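You operate a simulated robot arm through the tools that you are given. There is no shell and no other tool.

You run a simulated robot arm. Do the job below in one go: nothing can be reset, and whatever is moved stays where it is left.

TASK
Cream the toe of the brown boot on the board and buff it.
Fine: brown tin, blue brush for the cream, wooden brush for the shine; shut the tin; both brushes go back; the boot stays put. Set down upright: blue brush, wooden brush. A coat counts when it lies all over at full strength: go over it till it gets no stronger.
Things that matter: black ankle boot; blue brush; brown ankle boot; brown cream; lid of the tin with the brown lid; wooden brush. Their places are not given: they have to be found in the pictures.

The check looks at the end state, three seconds after you hand in, the way a careful person would. Anything else that was tipped, shoved, dropped, spilled or broken makes it a failure.

THE ROBOT
A 7-joint arm with a two-finger parallel gripper, fixed in place. Base frame: the origin is on the floor under the middle of its stand, x ahead of it, y to its left, z up; the work surface is at about z = 700. Lengths are in mm, angles in degrees, forces in N, time in s.
It reaches about 1247 mm from its shoulder. Its first joint turns from -132.0 to 132.0 degrees. Payload 3.91 kg.
The TCP is the grasp point between the finger pads, 30 mm short of the fingertips. In the tool frame z runs along the fingers and y along their closing line. The gripper opens to 110 mm. The fingers are 20 mm wide and 10 mm thick; the gripper's body (48 by 112 mm) begins 55 mm behind the TCP.
Orientation is told as [roll, pitch, yaw] about the base's x, y, z axes, in that order, counted from this pose: with the fingers straight down and closing along the base's y, the tool's x points along the base's -x, its y along +y and its z along -z.

THE INTERFACE
- The arm moves only by the tool nudge_tool. Its argument "rows" is a list of rows, each a list of 7 numbers: the shift along the base's x, y, z in mm, then the turn, a rotation vector about the base's x, y, z in degrees, then the gripper command, from -1 (shut) to 1 (fully open), values between in proportion. In form: [[dx, dy, dz, ax, ay, az, fingers], ...]. A call has 1 to 20 rows; each row is the pose to reach, as a shift and turn from the pose commanded when the call began. A row lasts 0.2 s, in which the tool goes at most 50 mm and 8.6 degrees; a call with a longer step from one row to the next is refused whole, and so is a gripper value outside its range. Where a pose cannot be reached the arm comes as near as it can. A force on the tool above 90 N (or 10 N above the force at the start of the call, whichever is more), or a blocked arm, ends the call early, and 0.2 s more pass. Each finger travels about 108 mm/s and halts on what it meets, pressing with about 25 N; the grip force reading is that of the motor and also rises with nothing between the fingers. The clock runs only during rows and for 0.2 s after the last one: add rows that repeat a pose to give the fingers time. It gives the time, the measured TCP pose, the force on the tool (base axes), the opening and the grip force at its end, in the units of the frame above (readings bear some noise), with the torque about the TCP (base axes, N m) and any sound that the robot's microphone picked up.
- Cameras (640 x 400 px; columns grow to the right, rows downward): "scene" is fixed at [50.3, 650.1, 1457]; the picture's right is [0.17, -0.99, 0.00], its down [-0.78, -0.14, -0.61] and it looks along [0.60, 0.10, -0.79] (base axes); focal length 309 px, centre (320, 200). "wrist" rides on the gripper at [72, 17, -103] in the tool frame; the picture's right is [-0.23, 0.97, 0.00], its down [-0.76, -0.18, -0.62] and it looks along [-0.61, -0.14, 0.78] (tool axes); focal length 222 px, centre (320, 200).
- capture(camera): a new picture of that camera. No time passes.
- probe_pixels(camera, pixels): there is no depth. For up to 12 entries [column, row, z] of the newest picture of that camera ("zoom" is the newest enlarged one), the place [x, y] in the base frame at which the ray of that pixel passes the height z, good to about 2 mm. No time passes.
- zoom(camera, box): a new picture of the part [left, top, right, bottom] of that camera's present view, enlarged. No time passes.
- sign_off(): hands the job in; it is judged then, once.

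Unless the task says otherwise, let go and move clear before handing in.

The tools are called as name(argument=value, ...) on one line, values as JSON. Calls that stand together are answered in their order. nudge_tool: Moves the arm, as the interface text tells. Its arguments: {"type":"object","properties":{"rows":{"type":"array"}},"required":["rows"]} The other tools are called the same way: capture (camera) takes a picture; probe_pixels (camera, pixels) gives the place at which the rays of pixels pass given heights; zoom (camera, box) takes an enlarged picture of a part of a camera's view; sign_off () hands the job in.

At the start:

```text
t: 0.0
eef_pos: [412.8, 543.4, 1143.4]
tcp_rot: [0.0, 0.0, 0.0]
force: [0.5, 0.3, -0.2]
torque: [0.01, 0.04, -0.06]
finger_gap: 110.0
grasp_force: 0.0
```

scene: 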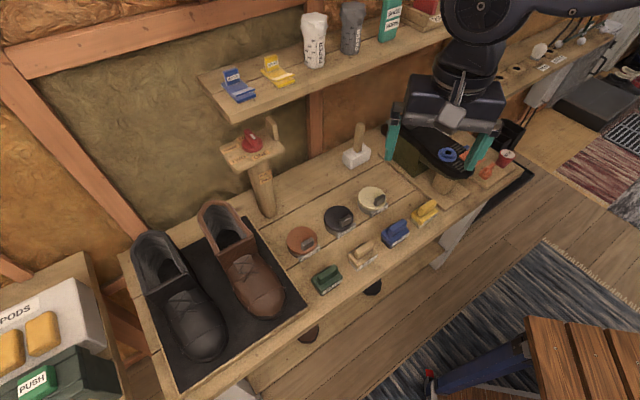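
wrist: 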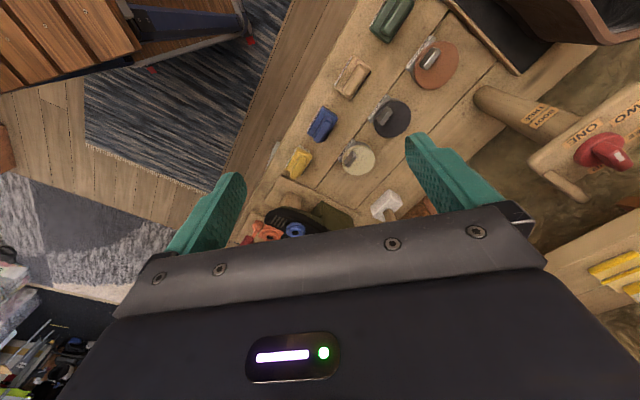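

The scene shows the boots on a dark mat (brown around pixel (240,265)), three tins (brown (302,242), black (340,220), cream (372,200)) and four brushes (green, wooden, blue, yellow). I'll zoom in to see details.

zoom(camera="scene", box=[270, 160, 460, 310])

zoom(camera="scene", box=[110, 180, 330, 390])

zoom(camera="wrist", box=[260, 0, 500, 240])

```text
2.67 times, centred on (365, 235) of scene
```

zoom: 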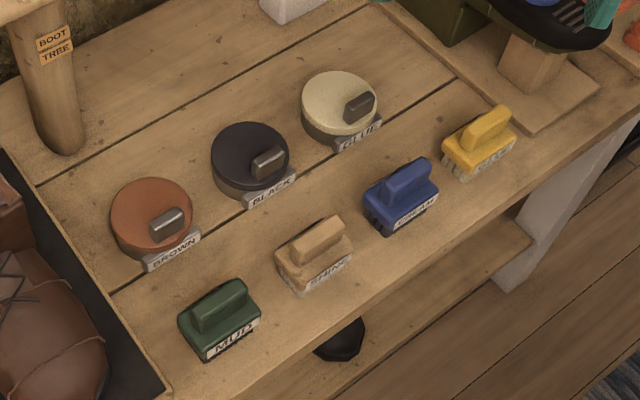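

```text
1.90 times, centred on (220, 285) of scene
```

zoom: 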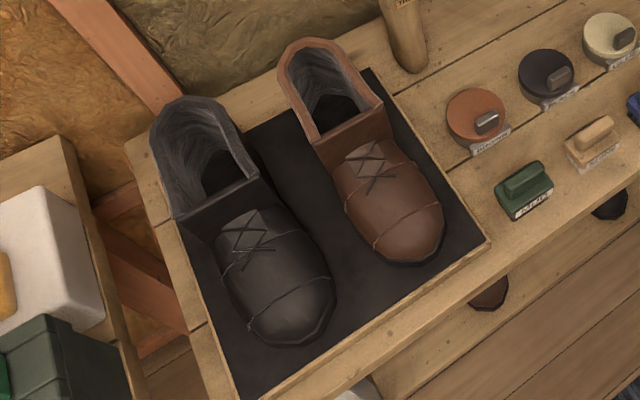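

```text
1.67 times, centred on (380, 120) of wrist
```

zoom: 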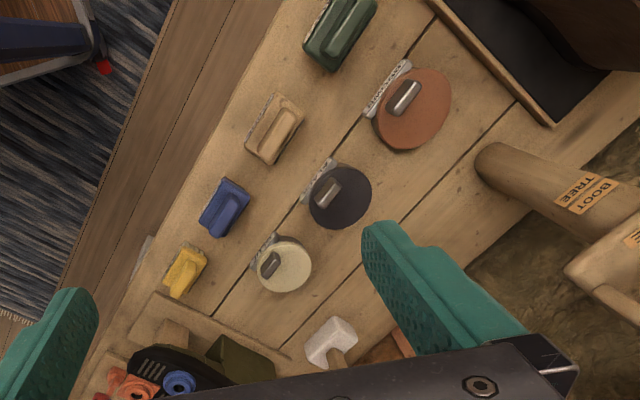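

The tins carry labels BROWN/BLACK/CLUE-like and the brushes MUD (green), SHINE (wooden), CREAM (blue), and a yellow one. Now I'll probe positions of the brown tin, brushes and boot.

zoom(camera="scene", box=[280, 215, 360, 265])

probe_pixels(camera="scene", pixels=[[302, 239, 740], [302, 239, 700], [308, 244, 740], [362, 253, 720], [362, 253, 700], [396, 233, 720], [396, 233, 700], [255, 290, 760], [268, 317, 700], [210, 205, 850], [302, 242, 720], [340, 220, 720]])

```text
8.00 times, centred on (320, 240) of scene
```

zoom: 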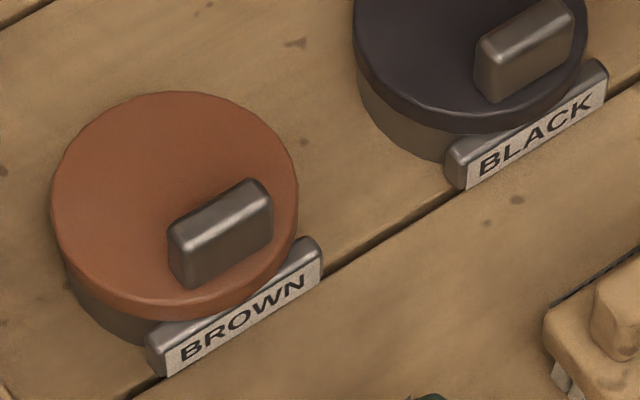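

```text
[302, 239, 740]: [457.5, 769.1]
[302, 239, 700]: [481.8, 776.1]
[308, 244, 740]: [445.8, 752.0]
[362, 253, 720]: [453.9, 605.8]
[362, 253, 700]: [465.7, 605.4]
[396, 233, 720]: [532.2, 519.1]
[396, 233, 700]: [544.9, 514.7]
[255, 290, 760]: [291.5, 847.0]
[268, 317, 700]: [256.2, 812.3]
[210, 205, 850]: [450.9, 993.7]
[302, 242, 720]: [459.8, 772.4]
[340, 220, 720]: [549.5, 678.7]
```

The brown tin lid sits at roughly (458,769), SHINE brush (460,605), CREAM (540,517); the bench runs diagonally. I'll move the wrist camera for a closer look at the brown tin and boots.

nudge_tool(rows=[[-18, 34, -15, 0, 0, 0, 1], [-36, 68, -30, 0, 0, 0, 1], [-54, 102, -45, 0, 0, 0, 1], [-72, 136, -60, 0, 0, 0, 1], [-90, 170, -80, 0, 0, 0, 1], [-108, 204, -100, 0, 0, 0, 1], [-126, 238, -120, 0, 0, 0, 1], [-143, 270, -140, 0, 0, 0, 1]])

capture(camera="wrist")

capture(camera="scene")

```text
t: 1.8
eef_pos: [269.9, 814.6, 1000.8]
tcp_rot: [0.1, -0.1, 0.1]
force: [0.4, -1.1, 1.0]
torque: [0.01, 0.01, -0.03]
finger_gap: 110.0
grasp_force: 0.0
```

```text
taken
```

wrist: 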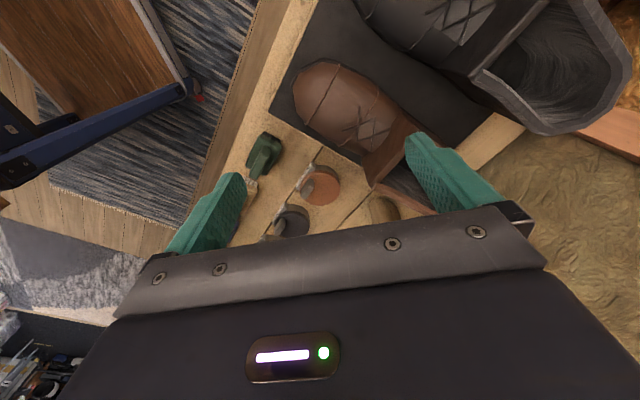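

```text
taken
```

scene: 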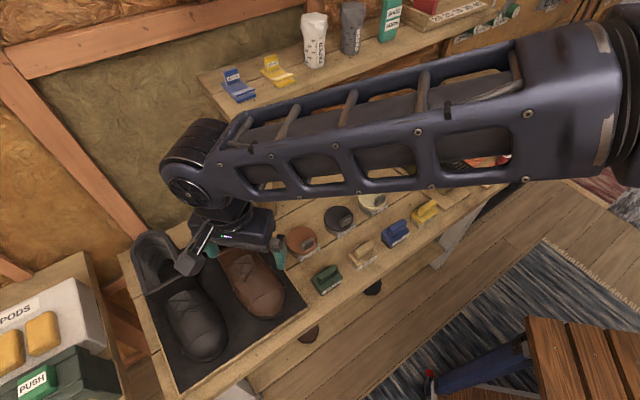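

The wrist view shows the brown boot toe at (325,95) with a seam across it and the brown tin at (320,185). I'll zoom in on both.

zoom(camera="wrist", box=[230, 20, 430, 145])

zoom(camera="wrist", box=[240, 120, 400, 220])

zoom(camera="scene", box=[200, 220, 320, 330])

```text
3.20 times, centred on (330, 82) of wrist
```

zoom: 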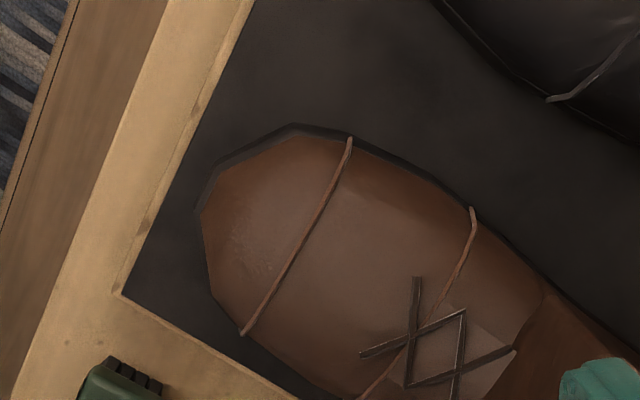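

```text
4.00 times, centred on (320, 170) of wrist
```

zoom: 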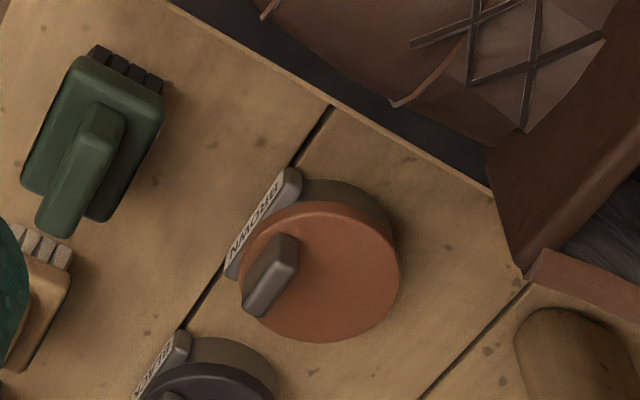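

```text
3.64 times, centred on (260, 275) of scene
```

zoom: 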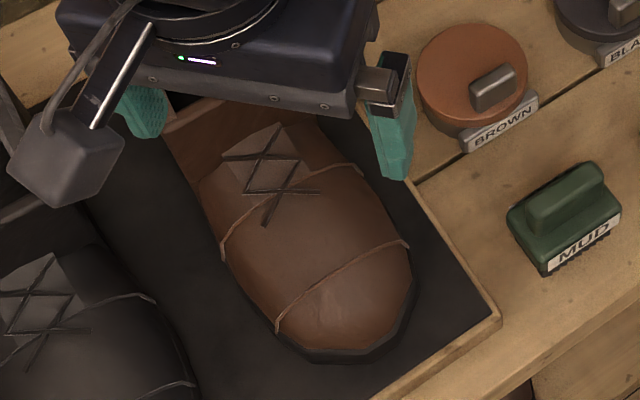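

The toe cap in front of the seam is the target, and the brown tin's lid has a metal tab near its label side. Next I move the wrist camera over the blue and wooden brushes for measurement.

probe_pixels(camera="wrist", pixels=[[306.5, 190, 760], [306.5, 190, 740], [306.5, 190, 720], [320, 184, 740], [320, 184, 720], [320, 184, 700]])

nudge_tool(rows=[[29, -35, -10, 0, 0, 0, 1], [58, -70, -20, 0, 0, 0, 1], [87, -105, -35, 0, 0, 0, 1], [116, -140, -50, 0, 0, 0, 1], [145, -175, -65, 0, 0, 0, 1], [174, -210, -80, 0, 0, 0, 1], [206, -248, -100, 0, 0, 0, 1]])

capture(camera="wrist")

zoom(camera="wrist", box=[220, 40, 420, 165])

```text
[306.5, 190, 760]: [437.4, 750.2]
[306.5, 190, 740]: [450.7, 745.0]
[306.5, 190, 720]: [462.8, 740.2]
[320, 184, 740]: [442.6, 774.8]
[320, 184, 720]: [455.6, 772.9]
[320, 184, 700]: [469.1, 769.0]
```

```text
refused: row 7 steps farther than a row can; nothing moved
```

```text
taken
```

wrist: 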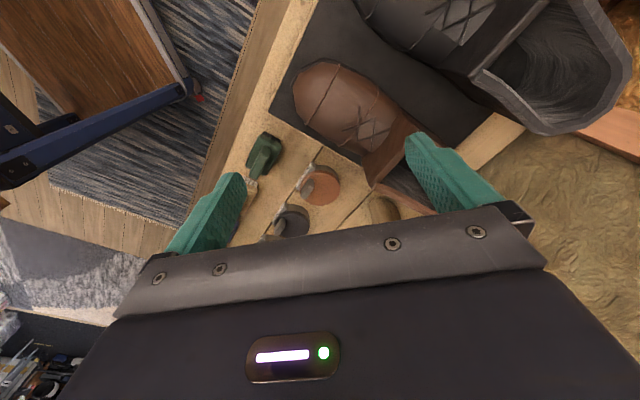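

```text
3.20 times, centred on (320, 102) of wrist
```

zoom: 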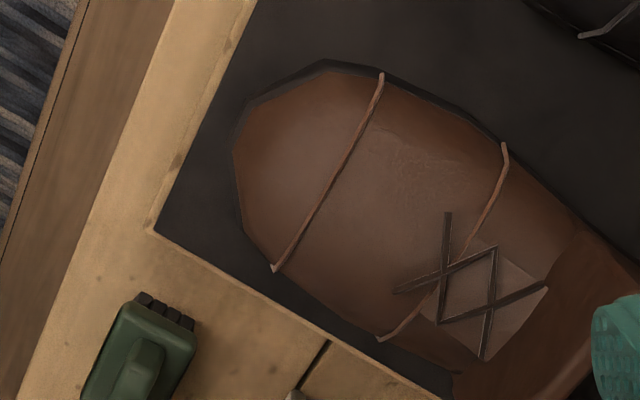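

The move was refused for a slightly long last step; nothing moved. First I probe the seam ends and toe tip from both cameras while I have this view.

probe_pixels(camera="wrist", pixels=[[339.1, 62.9, 700], [339.1, 62.9, 740], [305.9, 123.2, 700], [305.9, 123.2, 740], [322, 92, 740], [322, 92, 780], [294, 88, 700], [294, 88, 740], [337, 80, 740], [337, 80, 780]])

probe_pixels(camera="scene", pixels=[[248.2, 310.7, 700], [248.2, 310.7, 740], [283.4, 286.8, 700], [283.4, 286.8, 740], [264, 296, 740], [264, 296, 780], [270, 317, 700], [270, 317, 740]])

nudge_tool(rows=[[29, -35, -10, 0, 0, 0, 1], [58, -70, -20, 0, 0, 0, 1], [87, -105, -35, 0, 0, 0, 1], [116, -140, -50, 0, 0, 0, 1], [145, -175, -65, 0, 0, 0, 1], [176, -212, -82, 0, 0, 0, 1], [206, -248, -100, 0, 0, 0, 1]])

capture(camera="wrist")

zoom(camera="wrist", box=[220, 40, 420, 165])

```text
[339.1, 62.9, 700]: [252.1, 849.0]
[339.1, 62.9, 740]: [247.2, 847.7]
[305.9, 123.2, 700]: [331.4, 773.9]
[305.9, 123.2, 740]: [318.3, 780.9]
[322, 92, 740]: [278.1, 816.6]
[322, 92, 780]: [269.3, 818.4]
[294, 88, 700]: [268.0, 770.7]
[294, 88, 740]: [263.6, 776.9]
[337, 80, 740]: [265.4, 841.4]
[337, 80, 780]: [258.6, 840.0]
```

```text
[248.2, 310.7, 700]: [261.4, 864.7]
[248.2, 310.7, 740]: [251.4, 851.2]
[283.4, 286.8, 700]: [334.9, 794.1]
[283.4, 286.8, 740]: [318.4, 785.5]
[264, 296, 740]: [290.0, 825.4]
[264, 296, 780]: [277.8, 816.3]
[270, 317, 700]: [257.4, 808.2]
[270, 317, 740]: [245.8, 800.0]
```

```text
refused: row 6 steps farther than a row can; nothing moved
```

```text
taken
```

wrist: 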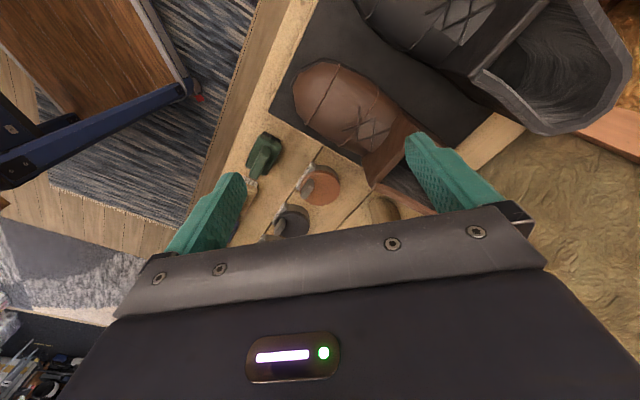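

```text
3.20 times, centred on (320, 102) of wrist
```

zoom: 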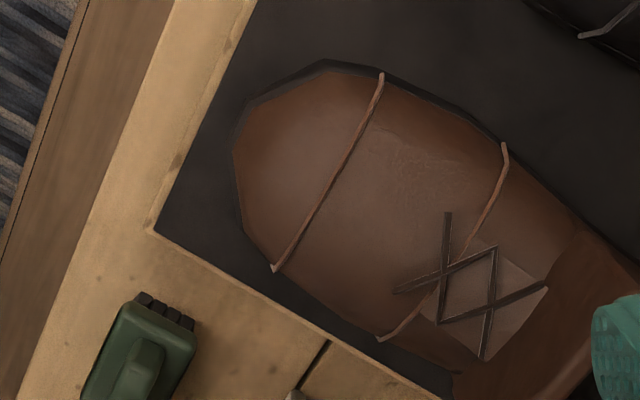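

Both seam ends triangulate to about z=742: (249,849) and (318,783); so the toe is ~96 mm wide. I'll redo the move with shorter steps.

nudge_tool(rows=[[26, -31, -10, 0, 0, 0, 1], [52, -62, -20, 0, 0, 0, 1], [78, -93, -32, 0, 0, 0, 1], [104, -124, -45, 0, 0, 0, 1], [130, -155, -58, 0, 0, 0, 1], [156, -186, -72, 0, 0, 0, 1], [181, -217, -86, 0, 0, 0, 1], [206, -248, -100, 0, 0, 0, 1]])

capture(camera="wrist")

zoom(camera="wrist", box=[220, 40, 420, 165])

```text
t: 3.6
eef_pos: [474.4, 566.0, 904.4]
tcp_rot: [0.1, 0.0, 0.1]
force: [-0.3, 0.0, -0.7]
torque: [-0.01, -0.03, 0.0]
finger_gap: 110.4
grasp_force: 0.1
```

```text
taken
```

wrist: 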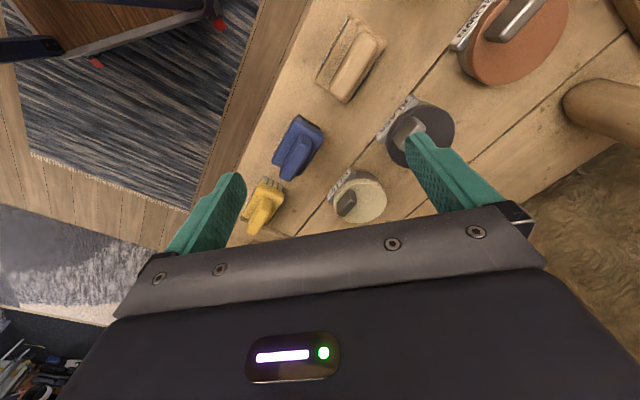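

```text
3.20 times, centred on (320, 102) of wrist
```

zoom: 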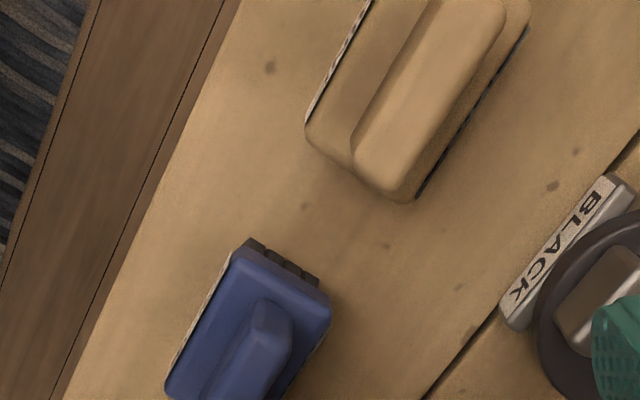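

The wrist view now shows wood at (350,60) and blue at (298,147). I'll zoom on each and probe corners.

zoom(camera="wrist", box=[260, 100, 340, 200])

zoom(camera="wrist", box=[290, 0, 410, 120])

zoom(camera="scene", box=[330, 205, 450, 280])

```text
4.00 times, centred on (300, 150) of wrist
```

zoom: 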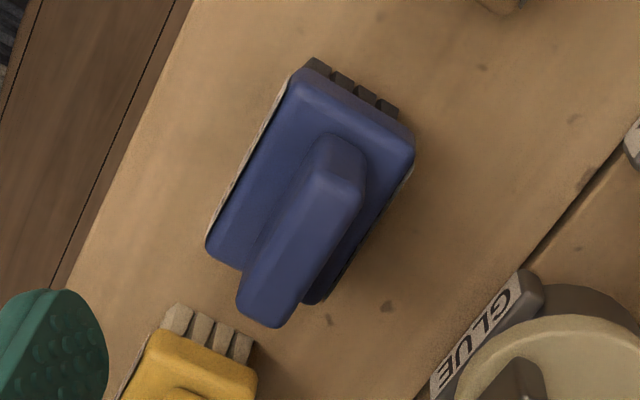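

```text
3.33 times, centred on (350, 60) of wrist
```

zoom: 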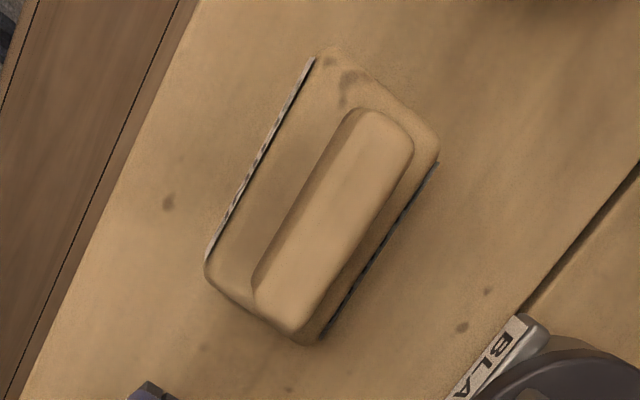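

```text
5.33 times, centred on (390, 242) of scene
```

zoom: 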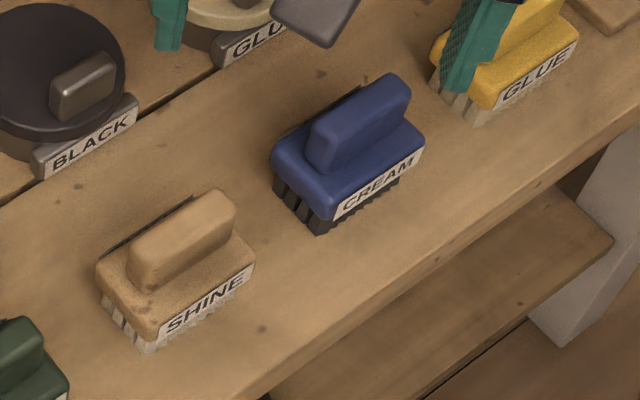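

I'll triangulate the handle tops of both brushes and their base blocks from both cameras.

probe_pixels(camera="wrist", pixels=[[296.2, 159.5, 740], [296.2, 159.5, 760], [296.2, 159.5, 780], [356, 61.5, 740], [356, 61.5, 760], [356, 61.5, 780], [294, 117, 720], [271, 211, 720], [324, 134, 720], [346, 19, 720], [311, 82, 720], [381, 48, 720]])

probe_pixels(camera="scene", pixels=[[397.5, 224.2, 740], [397.5, 224.2, 760], [397.5, 224.2, 780], [363.7, 248, 740], [363.7, 248, 760], [363.7, 248, 780], [390, 247, 700], [408, 233, 700], [357, 269, 700], [376, 255, 700]])

```text
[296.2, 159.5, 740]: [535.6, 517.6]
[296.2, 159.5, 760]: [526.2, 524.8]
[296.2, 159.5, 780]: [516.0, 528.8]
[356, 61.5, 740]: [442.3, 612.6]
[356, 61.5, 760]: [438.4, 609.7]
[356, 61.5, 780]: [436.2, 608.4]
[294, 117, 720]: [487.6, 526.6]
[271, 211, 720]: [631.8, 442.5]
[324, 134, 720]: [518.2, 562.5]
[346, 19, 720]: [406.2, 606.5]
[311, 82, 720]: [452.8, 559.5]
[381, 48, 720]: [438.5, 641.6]
```

```text
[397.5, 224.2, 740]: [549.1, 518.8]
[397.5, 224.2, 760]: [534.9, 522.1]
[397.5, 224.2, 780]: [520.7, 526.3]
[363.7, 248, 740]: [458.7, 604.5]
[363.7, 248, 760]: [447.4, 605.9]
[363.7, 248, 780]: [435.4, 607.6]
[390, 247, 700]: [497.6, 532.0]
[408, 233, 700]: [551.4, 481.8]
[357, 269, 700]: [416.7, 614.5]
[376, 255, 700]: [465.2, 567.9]
```

Wood handle top triangulates to about (437,609,778), blue to about (517,528,780); the row direction is about -45°. Next I go above the brown tin with yaw -45° to look at its lid and tab.

nudge_tool(rows=[[-3, 34, -5, 0, 0, -7.5, 1], [-6, 68, -10, 0, 0, -15, 1], [-9, 102, -15, 0, 0, -22.5, 1], [-12, 136, -20, 0, 0, -30, 1], [-15, 170, -26, 0, 0, -37.5, 1], [-18, 204, -33, 0, 0, -45, 1]])

capture(camera="wrist")

zoom(camera="wrist", box=[220, 60, 420, 185])

capture(camera="scene")

```text
t: 5.0
eef_pos: [457.0, 769.0, 871.5]
tcp_rot: [0.0, 0.1, -45.1]
force: [0.3, 0.1, 0.6]
torque: [0.0, 0.02, 0.0]
finger_gap: 109.8
grasp_force: 0.2
```

```text
taken
```

wrist: 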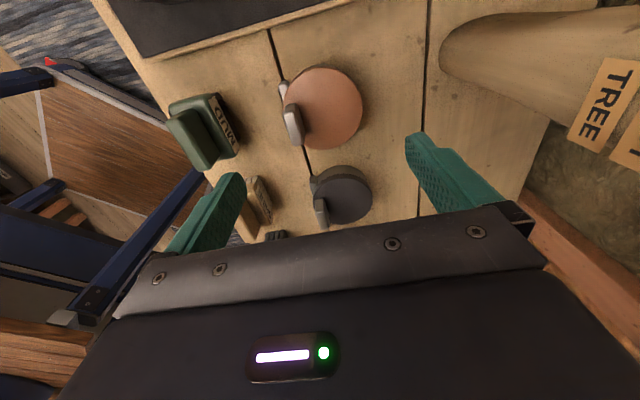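

```text
3.20 times, centred on (320, 122) of wrist
```

zoom: 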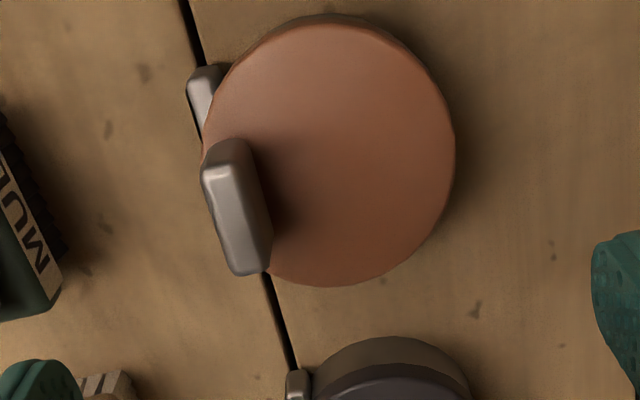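

```text
taken
```

scene: 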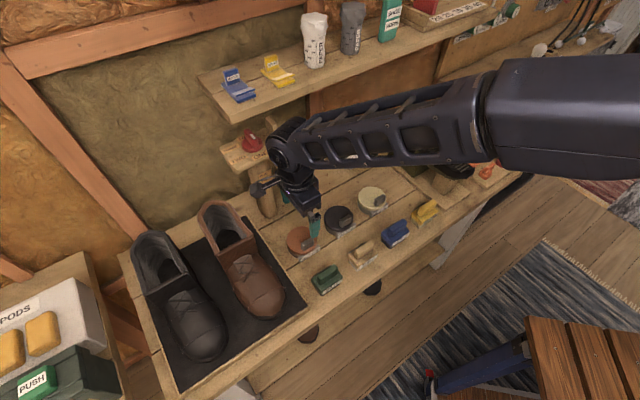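

The lid's tab is an upright block on the front side of the lid. I'll probe lid centre, tab ends, and the boot-tree post for clearance.

probe_pixels(camera="wrist", pixels=[[323.1, 106.4, 700], [323.1, 106.4, 730], [323.1, 106.4, 750], [286.5, 107, 740], [300, 144.5, 750], [296, 145, 760], [292, 112, 750], [460, 45, 700], [445, 25, 700], [283.5, 106.4, 730], [362.5, 106.4, 730]])

probe_pixels(camera="scene", pixels=[[301.9, 240.6, 700], [301.9, 240.6, 730], [301.9, 240.6, 750], [302, 243.5, 750], [312, 237.5, 750], [268, 216, 700], [250, 165, 900], [302, 243.5, 770], [312, 237.5, 770]])

zoom(camera="wrist", box=[260, 60, 380, 160])

zoom(camera="scene", box=[220, 120, 340, 260])

```text
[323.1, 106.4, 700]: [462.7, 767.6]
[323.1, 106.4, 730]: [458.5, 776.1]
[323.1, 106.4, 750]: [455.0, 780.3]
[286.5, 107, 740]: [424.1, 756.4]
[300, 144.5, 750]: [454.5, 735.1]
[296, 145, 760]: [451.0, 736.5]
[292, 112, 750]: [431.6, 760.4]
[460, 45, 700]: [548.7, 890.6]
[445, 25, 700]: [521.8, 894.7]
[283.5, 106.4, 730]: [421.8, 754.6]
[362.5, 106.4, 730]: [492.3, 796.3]
```

```text
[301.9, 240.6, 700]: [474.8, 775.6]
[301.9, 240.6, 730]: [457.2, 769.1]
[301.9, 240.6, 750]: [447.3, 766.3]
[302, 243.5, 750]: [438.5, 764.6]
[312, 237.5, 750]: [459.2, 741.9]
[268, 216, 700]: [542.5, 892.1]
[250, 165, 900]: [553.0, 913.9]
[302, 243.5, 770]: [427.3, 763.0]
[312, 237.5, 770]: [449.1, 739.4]
```

```text
4.00 times, centred on (320, 110) of wrist
```

zoom: 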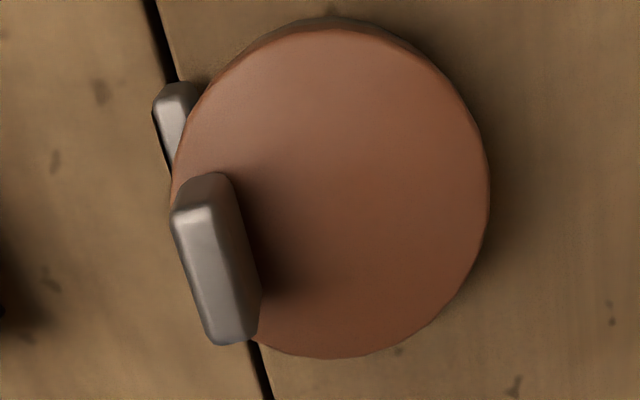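

```text
2.86 times, centred on (280, 190) of scene
```

zoom: 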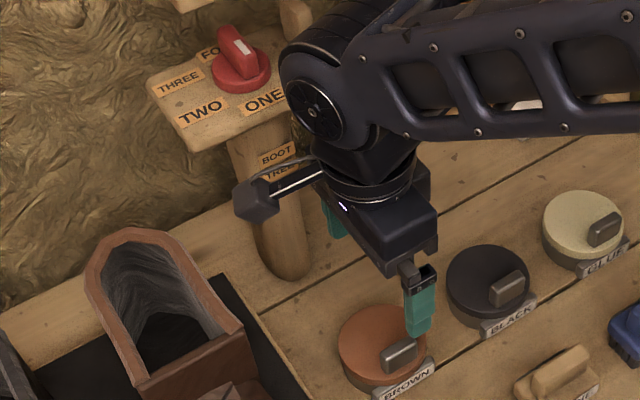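

Lid is about 82 mm across with top near z≈728. Now I'll pin the tab's top face centre and height from both views.

probe_pixels(camera="wrist", pixels=[[293.75, 128.75, 730], [293.75, 128.75, 745], [293.75, 128.75, 760], [293.75, 128.75, 775], [293, 104.2, 730], [288.5, 112, 745], [288.5, 112, 760], [288.2, 112, 750], [299.2, 145, 750]])

probe_pixels(camera="scene", pixels=[[307.5, 241.6, 730], [307.5, 241.6, 745], [307.5, 241.6, 760], [307.5, 241.6, 775]])

zoom(camera="scene", box=[285, 220, 335, 260])

```text
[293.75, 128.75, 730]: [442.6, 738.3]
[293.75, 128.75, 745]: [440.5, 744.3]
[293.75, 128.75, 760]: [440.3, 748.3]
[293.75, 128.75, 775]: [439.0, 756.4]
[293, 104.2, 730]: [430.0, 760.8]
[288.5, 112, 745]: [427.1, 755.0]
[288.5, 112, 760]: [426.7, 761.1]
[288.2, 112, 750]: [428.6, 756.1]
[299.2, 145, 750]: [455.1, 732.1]
```

```text
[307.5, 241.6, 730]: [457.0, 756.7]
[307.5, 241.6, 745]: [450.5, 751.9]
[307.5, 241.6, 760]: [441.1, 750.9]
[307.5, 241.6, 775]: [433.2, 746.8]
```

```text
10.00 times, centred on (310, 240) of scene
```

zoom: 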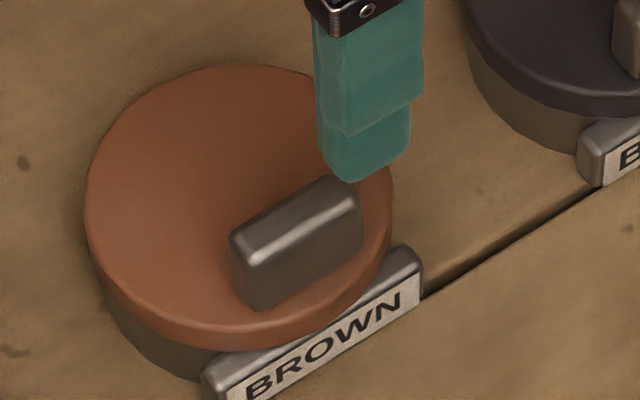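

The tab top centre is about (441,749,760), ~36 mm long along the row and ~10 mm thick. I'll move above it with the gap narrowed to ~50 mm and stop at z≈805 to check alignment.

nudge_tool(rows=[[-8, -10, 0, 0, 0, 0, -0.1], [-17, -20, 0, 0, 0, 0, -0.1], [-17, -20, -30, 0, 0, 0, -0.1], [-17, -20, -62, 0, 0, 0, -0.1], [-17, -20, -62, 0, 0, 0, -0.1]])

zoom(camera="wrist", box=[220, 80, 420, 205])

zoom(camera="scene", box=[285, 210, 345, 260])

```text
t: 6.2
eef_pos: [440.7, 750.2, 809.1]
tcp_rot: [0.0, 0.0, -45.0]
force: [-0.2, 0.3, 0.0]
torque: [0.02, 0.01, -0.01]
finger_gap: 49.3
grasp_force: 0.1
```

```text
3.20 times, centred on (320, 142) of wrist
```

zoom: 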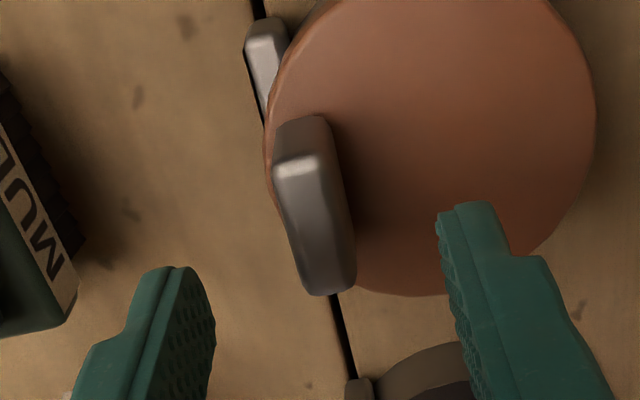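

```text
8.00 times, centred on (315, 235) of scene
```

zoom: 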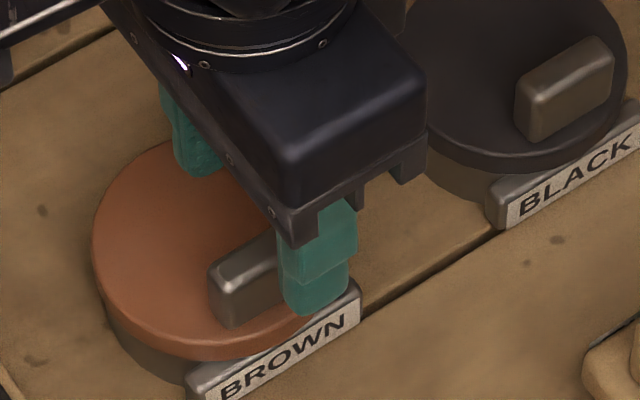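

Fingers straddle the tab with good alignment. I'll descend to TCP z≈770 in small steps and check again.

nudge_tool(rows=[[0, 0, -10, 0, 0, 0, -0.1], [0, 0, -20, 0, 0, 0, -0.1], [0, 0, -30, 0, 0, 0, -0.1], [0, 0, -36, 0, 0, 0, -0.1]])

zoom(camera="wrist", box=[220, 80, 420, 205])

zoom(camera="scene", box=[285, 210, 345, 260])

```text
t: 7.2
eef_pos: [440.8, 749.6, 771.5]
tcp_rot: [-0.1, 0.1, -45.0]
force: [0.3, 0.0, 0.4]
torque: [0.0, -0.01, 0.0]
finger_gap: 49.5
grasp_force: 0.0
```

```text
3.20 times, centred on (320, 142) of wrist
```

zoom: 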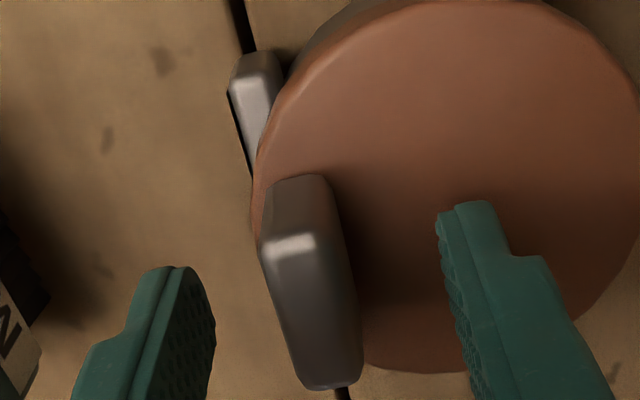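

```text
8.00 times, centred on (315, 235) of scene
```

zoom: 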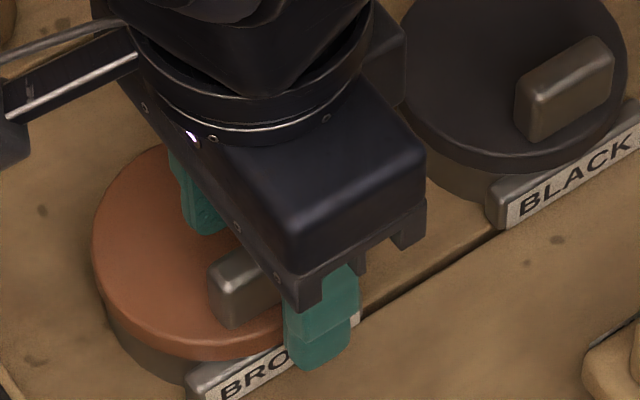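

The tab top centre appears ~1.5 mm toward the front of the TCP axis, so I'll shift (-1,-1), descend 4 mm more and close gently.

nudge_tool(rows=[[-1, -1, -2, 0, 0, 0, -0.1], [-1, -1, -4, 0, 0, 0, -0.1]])

nudge_tool(rows=[[0, 0, 0, 0, 0, 0, -0.4], [0, 0, 0, 0, 0, 0, -0.6], [0, 0, 0, 0, 0, 0, -0.8], [0, 0, 0, 0, 0, 0, -1], [0, 0, 0, 0, 0, 0, -1]])

zoom(camera="wrist", box=[220, 80, 420, 205])

zoom(camera="scene", box=[285, 210, 345, 260])

```text
t: 7.8
eef_pos: [439.9, 749.3, 766.3]
tcp_rot: [0.0, 0.0, -45.0]
force: [-0.1, 0.6, -0.2]
torque: [-0.02, 0.02, -0.02]
finger_gap: 49.2
grasp_force: 0.0
```

```text
t: 9.0
eef_pos: [440.6, 750.3, 767.2]
tcp_rot: [0.0, 0.0, -45.0]
force: [7.7, 11.2, -3.5]
torque: [0.2, -0.02, 0.03]
finger_gap: 13.4
grasp_force: 45.2
```

```text
3.20 times, centred on (320, 142) of wrist
```

zoom: 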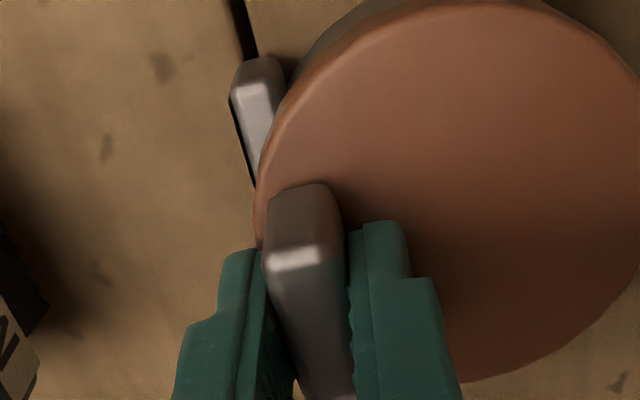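

```text
8.00 times, centred on (315, 235) of scene
```

zoom: 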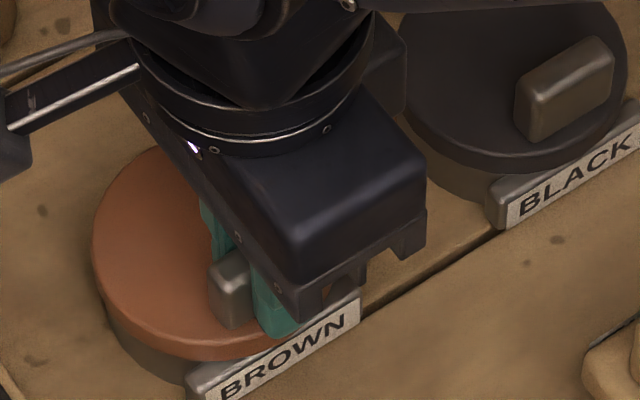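

The tab is gripped (gap 13.4 mm) with a slight lateral load of (7.7,11.2) N. I'll relax that by shifting (+0.8,+1.2) and lift 3 mm to feel whether the lid is lift-off or hinged.

nudge_tool(rows=[[0.8, 1.2, 0, 0, 0, 0, -1], [0.8, 1.2, 1, 0, 0, 0, -1], [0.8, 1.2, 2, 0, 0, 0, -1], [0.8, 1.2, 3, 0, 0, 0, -1]])

zoom(camera="scene", box=[285, 210, 345, 260])

```text
t: 10.0
eef_pos: [439.9, 750.0, 768.8]
tcp_rot: [-0.1, 0.1, -44.9]
force: [-3.1, 11.1, -15.7]
torque: [-0.82, 0.46, -0.05]
finger_gap: 13.6
grasp_force: 44.9
```

```text
8.00 times, centred on (315, 235) of scene
```

zoom: 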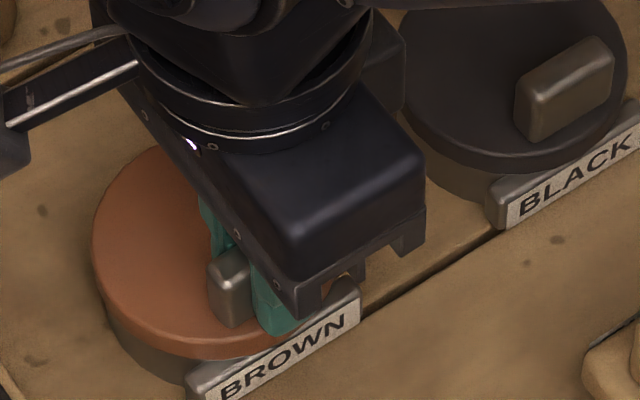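

Lifting 3 mm gave a 16 N pull-back with torque (-0.82,0.46) N m, i.e. an arm of ~60 mm—this points to a hinge at the back edge. I'll test by rotating 3° about that hinge line.

nudge_tool(rows=[[0.5, 0.5, 0.2, -0.7, 0.7, 0, -1], [1, 1, 0.4, -1.4, 1.4, 0, -1], [1.5, 1.3, 0.6, -2.1, 2.1, 0, -1], [1.5, 1.3, 0.6, -2.1, 2.1, 0, -1]])

zoom(camera="scene", box=[285, 210, 345, 260])

```text
t: 11.0
eef_pos: [442.3, 750.3, 769.4]
tcp_rot: [-3.0, 0.0, -44.9]
force: [-22.7, -20.5, 11.3]
torque: [-0.84, -0.3, 0.02]
finger_gap: 13.3
grasp_force: 45.3
```

```text
8.00 times, centred on (315, 235) of scene
```

zoom: 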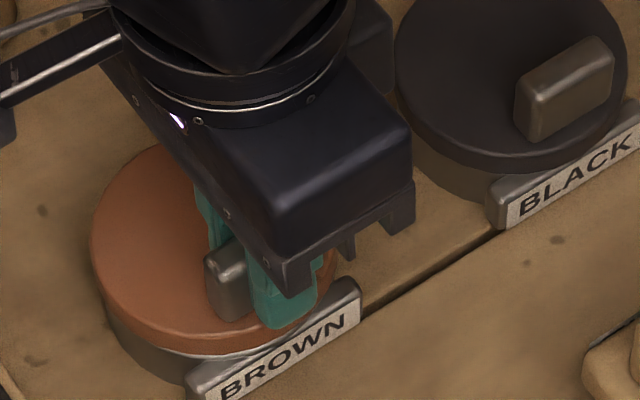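

The front rim of the lid is now visibly raised (light gap at (200,350) in the zoom), so it is hinged at the back. I've gone a bit too far backward (30 N), so I ease forward/up by 1 mm each.

nudge_tool(rows=[[-0.7, -0.7, 0.5, 0, 0, 0, -1], [-1.3, -1.3, 1, 0, 0, 0, -1], [-1.3, -1.3, 1, 0, 0, 0, -1]])

```text
t: 11.8
eef_pos: [441.0, 752.4, 771.7]
tcp_rot: [-3.0, 0.0, -45.0]
force: [-4.6, 6.6, -11.4]
torque: [-0.15, 0.83, -0.04]
finger_gap: 13.4
grasp_force: 45.0
```

Forces dropped to about 13 N. I'll continue opening about the hinge in 5° steps.

nudge_tool(rows=[[0.4, 1.2, 1.4, -0.9, 0.9, 0, -1], [1.0, 1.8, 2.8, -1.8, 1.8, 0, -1], [1.5, 2.3, 4.2, -2.7, 2.7, 0, -1], [2.0, 2.8, 5.6, -3.54, 3.54, 0, -1], [2.0, 2.8, 5.6, -3.54, 3.54, 0, -1]])

zoom(camera="scene", box=[275, 200, 345, 260])

capture(camera="wrist")

```text
t: 13.0
eef_pos: [444.7, 754.3, 776.8]
tcp_rot: [-8.0, -0.1, -45.0]
force: [9.0, 6.9, -12.3]
torque: [-0.48, -0.03, 0.08]
finger_gap: 13.7
grasp_force: 45.0
```

```text
6.67 times, centred on (310, 230) of scene
```

zoom: 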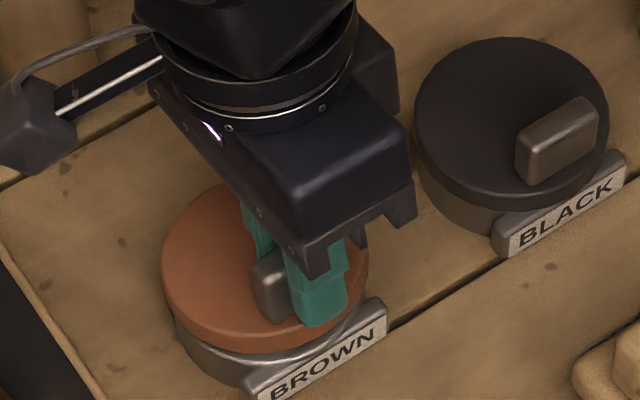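

```text
taken
```

wrist: 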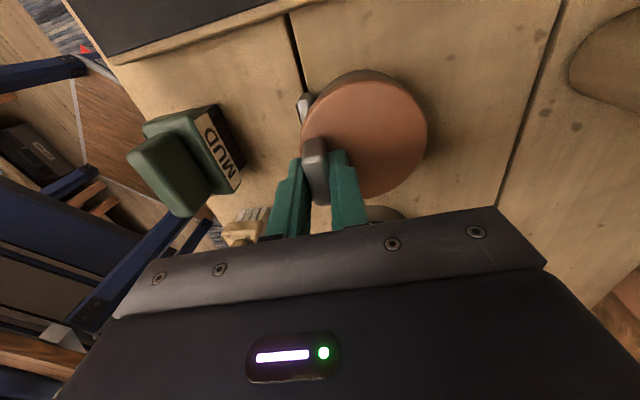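

The lid clearly opens on a back hinge, but following it in this grip would tip the gripper into the boot-tree post. I'll lower the lid shut again, release, and regrip the tab by its ends (closing along the row) so it can pivot between the pads.

nudge_tool(rows=[[-0.5, -0.6, -2.5, 1.4, -1.4, 0, -1], [-1.0, -1.3, -5, 2.8, -2.8, 0, -1], [-1.6, -2.0, -7.5, 4.2, -4.2, 0, -1], [-2.2, -2.8, -10, 5.64, -5.64, 0, -1], [-2.2, -2.8, -10, 5.64, -5.64, 0, -1]])

zoom(camera="scene", box=[275, 200, 345, 260])

probe_pixels(camera="scene", pixels=[[222, 148, 940], [240, 172, 940], [287, 152, 940], [268, 120, 940], [268, 216, 700], [258, 170, 900]])

```text
t: 14.2
eef_pos: [439.6, 749.3, 767.4]
tcp_rot: [-0.1, 0.0, -45.0]
force: [4.6, -5.0, -10.6]
torque: [-0.76, 0.12, 0.02]
finger_gap: 13.5
grasp_force: 45.1
```

```text
6.67 times, centred on (310, 230) of scene
```

zoom: 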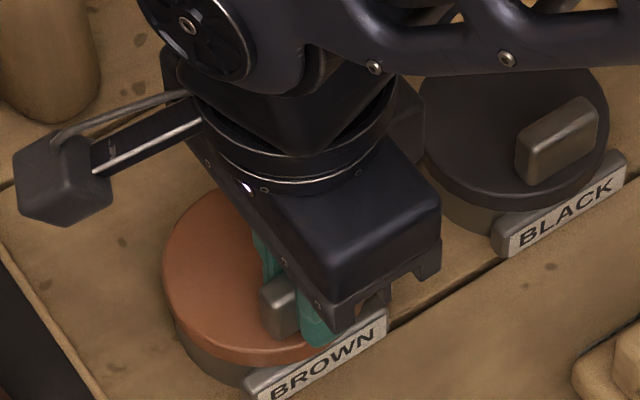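

```text
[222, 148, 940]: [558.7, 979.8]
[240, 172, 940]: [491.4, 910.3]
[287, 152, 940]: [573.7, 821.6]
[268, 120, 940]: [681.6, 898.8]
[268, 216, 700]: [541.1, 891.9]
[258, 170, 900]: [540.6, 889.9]
```

The lid is shut again. I release, lift 62 mm, and turn the gripper to yaw +45° so it closes along the tab's length.

nudge_tool(rows=[[0, 0, 0, 0, 0, 0, -0.6], [0, 0, 0, 0, 0, 0, -0.1], [0, 0, 0, 0, 0, 0, -0.1], [0, 0, 30, 0, 0, 0, -0.1], [0, 0, 62, 0, 0, 0, -0.1]])

nudge_tool(rows=[[0, 0, 0, 0, 0, 8, 0.1], [0, 0, 0, 0, 0, 16, 0.1], [0, 0, 0, 0, 0, 24, 0.1], [0, 0, 0, 0, 0, 32, 0.1], [0, 0, 0, 0, 0, 40, 0.1], [0, 0, 0, 0, 0, 48, 0.1], [0, 0, 0, 0, 0, 56, 0.1], [0, 0, 0, 0, 0, 64, 0.1], [0, 0, 0, 0, 0, 72, 0.1], [0, 0, 0, 0, 0, 80, 0.1], [0, 0, 0, 0, 0, 88, 0.1], [0, 0, 0, 0, 0, 90, 0.1]])

capture(camera="wrist")

zoom(camera="wrist", box=[220, 80, 420, 205])

capture(camera="scene")

```text
t: 15.4
eef_pos: [440.4, 749.1, 830.1]
tcp_rot: [-0.1, 0.0, -45.1]
force: [0.7, 0.2, -0.3]
torque: [0.03, 0.02, -0.04]
finger_gap: 49.3
grasp_force: 0.1
```

```text
t: 18.0
eef_pos: [440.4, 750.9, 829.3]
tcp_rot: [-0.1, 0.0, 45.1]
force: [0.5, -0.3, -0.2]
torque: [0.02, -0.04, 0.02]
finger_gap: 60.5
grasp_force: 0.1
```

```text
taken
```

wrist: 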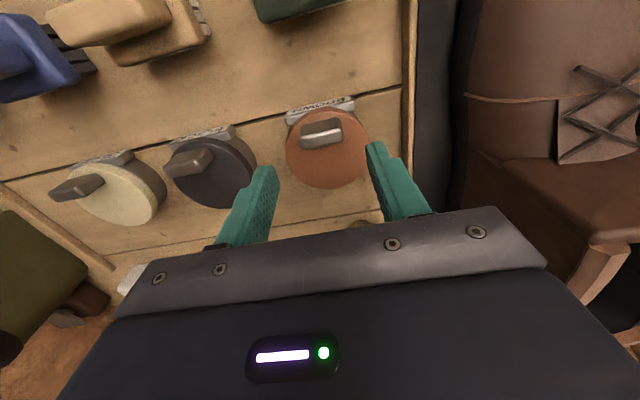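

```text
3.20 times, centred on (320, 142) of wrist
```

zoom: 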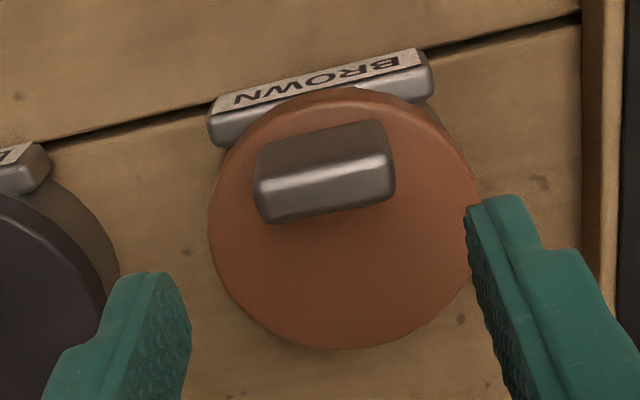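

```text
taken
```

scene: 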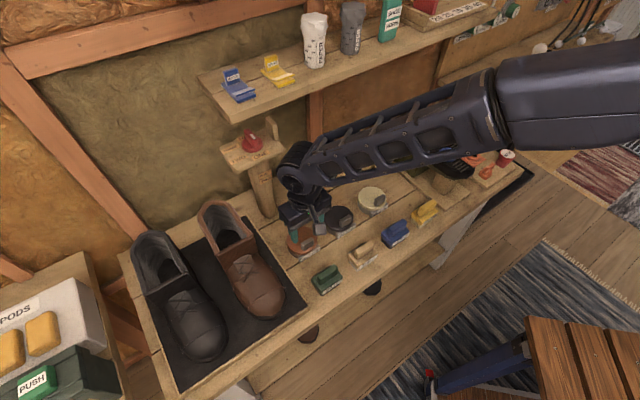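

From yaw +45°, the tab top centre appears ~1.8 mm toward +tool-y, so I shift (-1.3,+1.3) and descend to TCP z≈773, then close on the tab's ends.

nudge_tool(rows=[[-1.3, 1.3, -20, 0, 0, 0, 0.1], [-1.3, 1.3, -40, 0, 0, 0, 0.1], [-1.3, 1.3, -57, 0, 0, 0, 0.1], [-1.3, 1.3, -57, 0, 0, 0, 0.1]])

zoom(camera="wrist", box=[220, 80, 420, 205])

zoom(camera="scene", box=[275, 200, 345, 260])

```text
t: 19.0
eef_pos: [442.7, 750.9, 772.8]
tcp_rot: [0.0, 0.0, 44.9]
force: [0.5, 0.2, -0.3]
torque: [-0.03, 0.02, 0.02]
finger_gap: 60.7
grasp_force: 0.0
```

```text
3.20 times, centred on (320, 142) of wrist
```

zoom: 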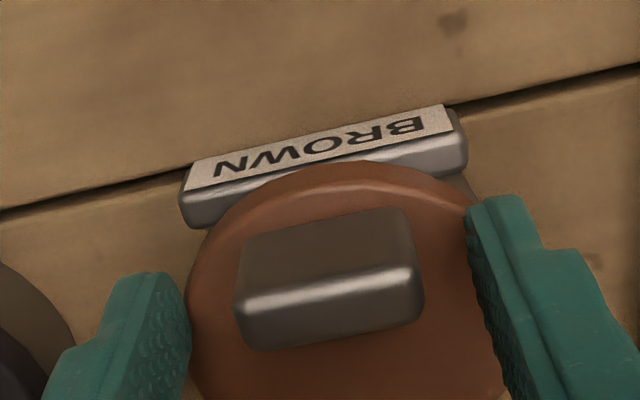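

```text
6.67 times, centred on (310, 230) of scene
```

zoom: 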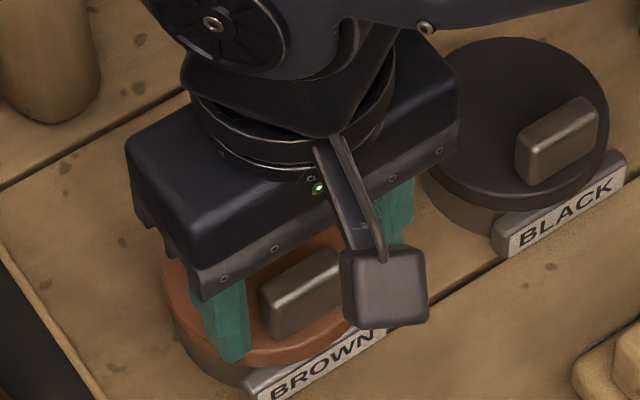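

The tab centre is still ~1.9 mm toward +tool-y; I shift another (-1.2,+1.2) and close.

nudge_tool(rows=[[-1.2, 1.2, 0, 0, 0, 0, 0.0], [-1.2, 1.2, 0, 0, 0, 0, -0.2], [-1.2, 1.2, 0, 0, 0, 0, -0.4], [-1.2, 1.2, 0, 0, 0, 0, -0.7], [-1.2, 1.2, 0, 0, 0, 0, -0.7]])

zoom(camera="wrist", box=[220, 80, 420, 205])

```text
t: 20.2
eef_pos: [440.0, 751.2, 771.7]
tcp_rot: [0.0, -0.1, 45.0]
force: [0.0, -1.4, 0.0]
torque: [-0.01, 0.0, -0.05]
finger_gap: 35.5
grasp_force: 45.1
```

```text
3.20 times, centred on (320, 142) of wrist
```

zoom: 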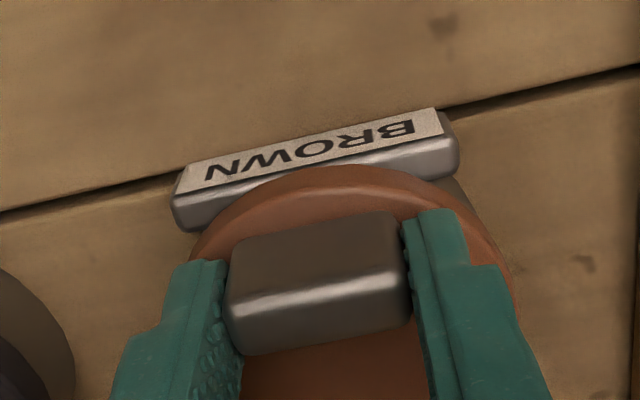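

Centred grip on the tab ends (gap 35.5 mm, forces near zero). I'll open along the hinge arc with the tool kept vertical, first to about 10°, checking force.

nudge_tool(rows=[[0.7, 0.7, 2.9, 0, 0, 0, -0.7], [1.54, 1.54, 5.9, 0, 0, 0, -0.7], [2.5, 2.5, 8.8, 0, 0, 0, -0.7], [3.44, 3.44, 11.6, 0, 0, 0, -0.7]])

zoom(camera="scene", box=[275, 200, 345, 260])

zoom(camera="wrist", box=[220, 80, 420, 205])

```text
t: 21.2
eef_pos: [443.4, 753.9, 783.4]
tcp_rot: [-0.1, 0.1, 45.0]
force: [-1.6, -18.6, -12.4]
torque: [-1.18, 0.89, -0.01]
finger_gap: 35.6
grasp_force: 44.9
```

```text
6.67 times, centred on (310, 230) of scene
```

zoom: 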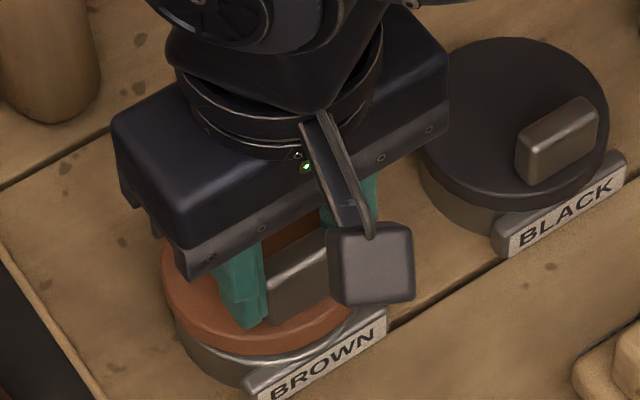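

```text
3.20 times, centred on (320, 142) of wrist
```

zoom: 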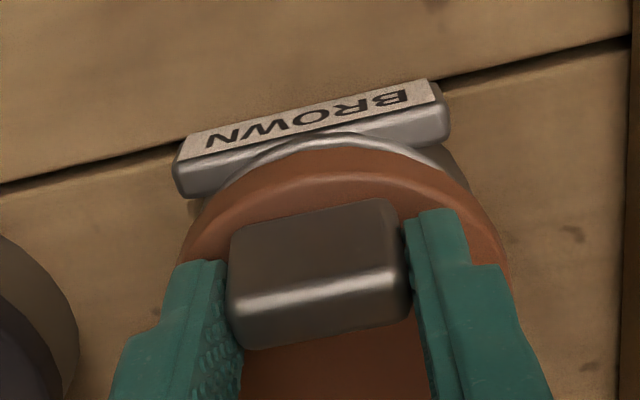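

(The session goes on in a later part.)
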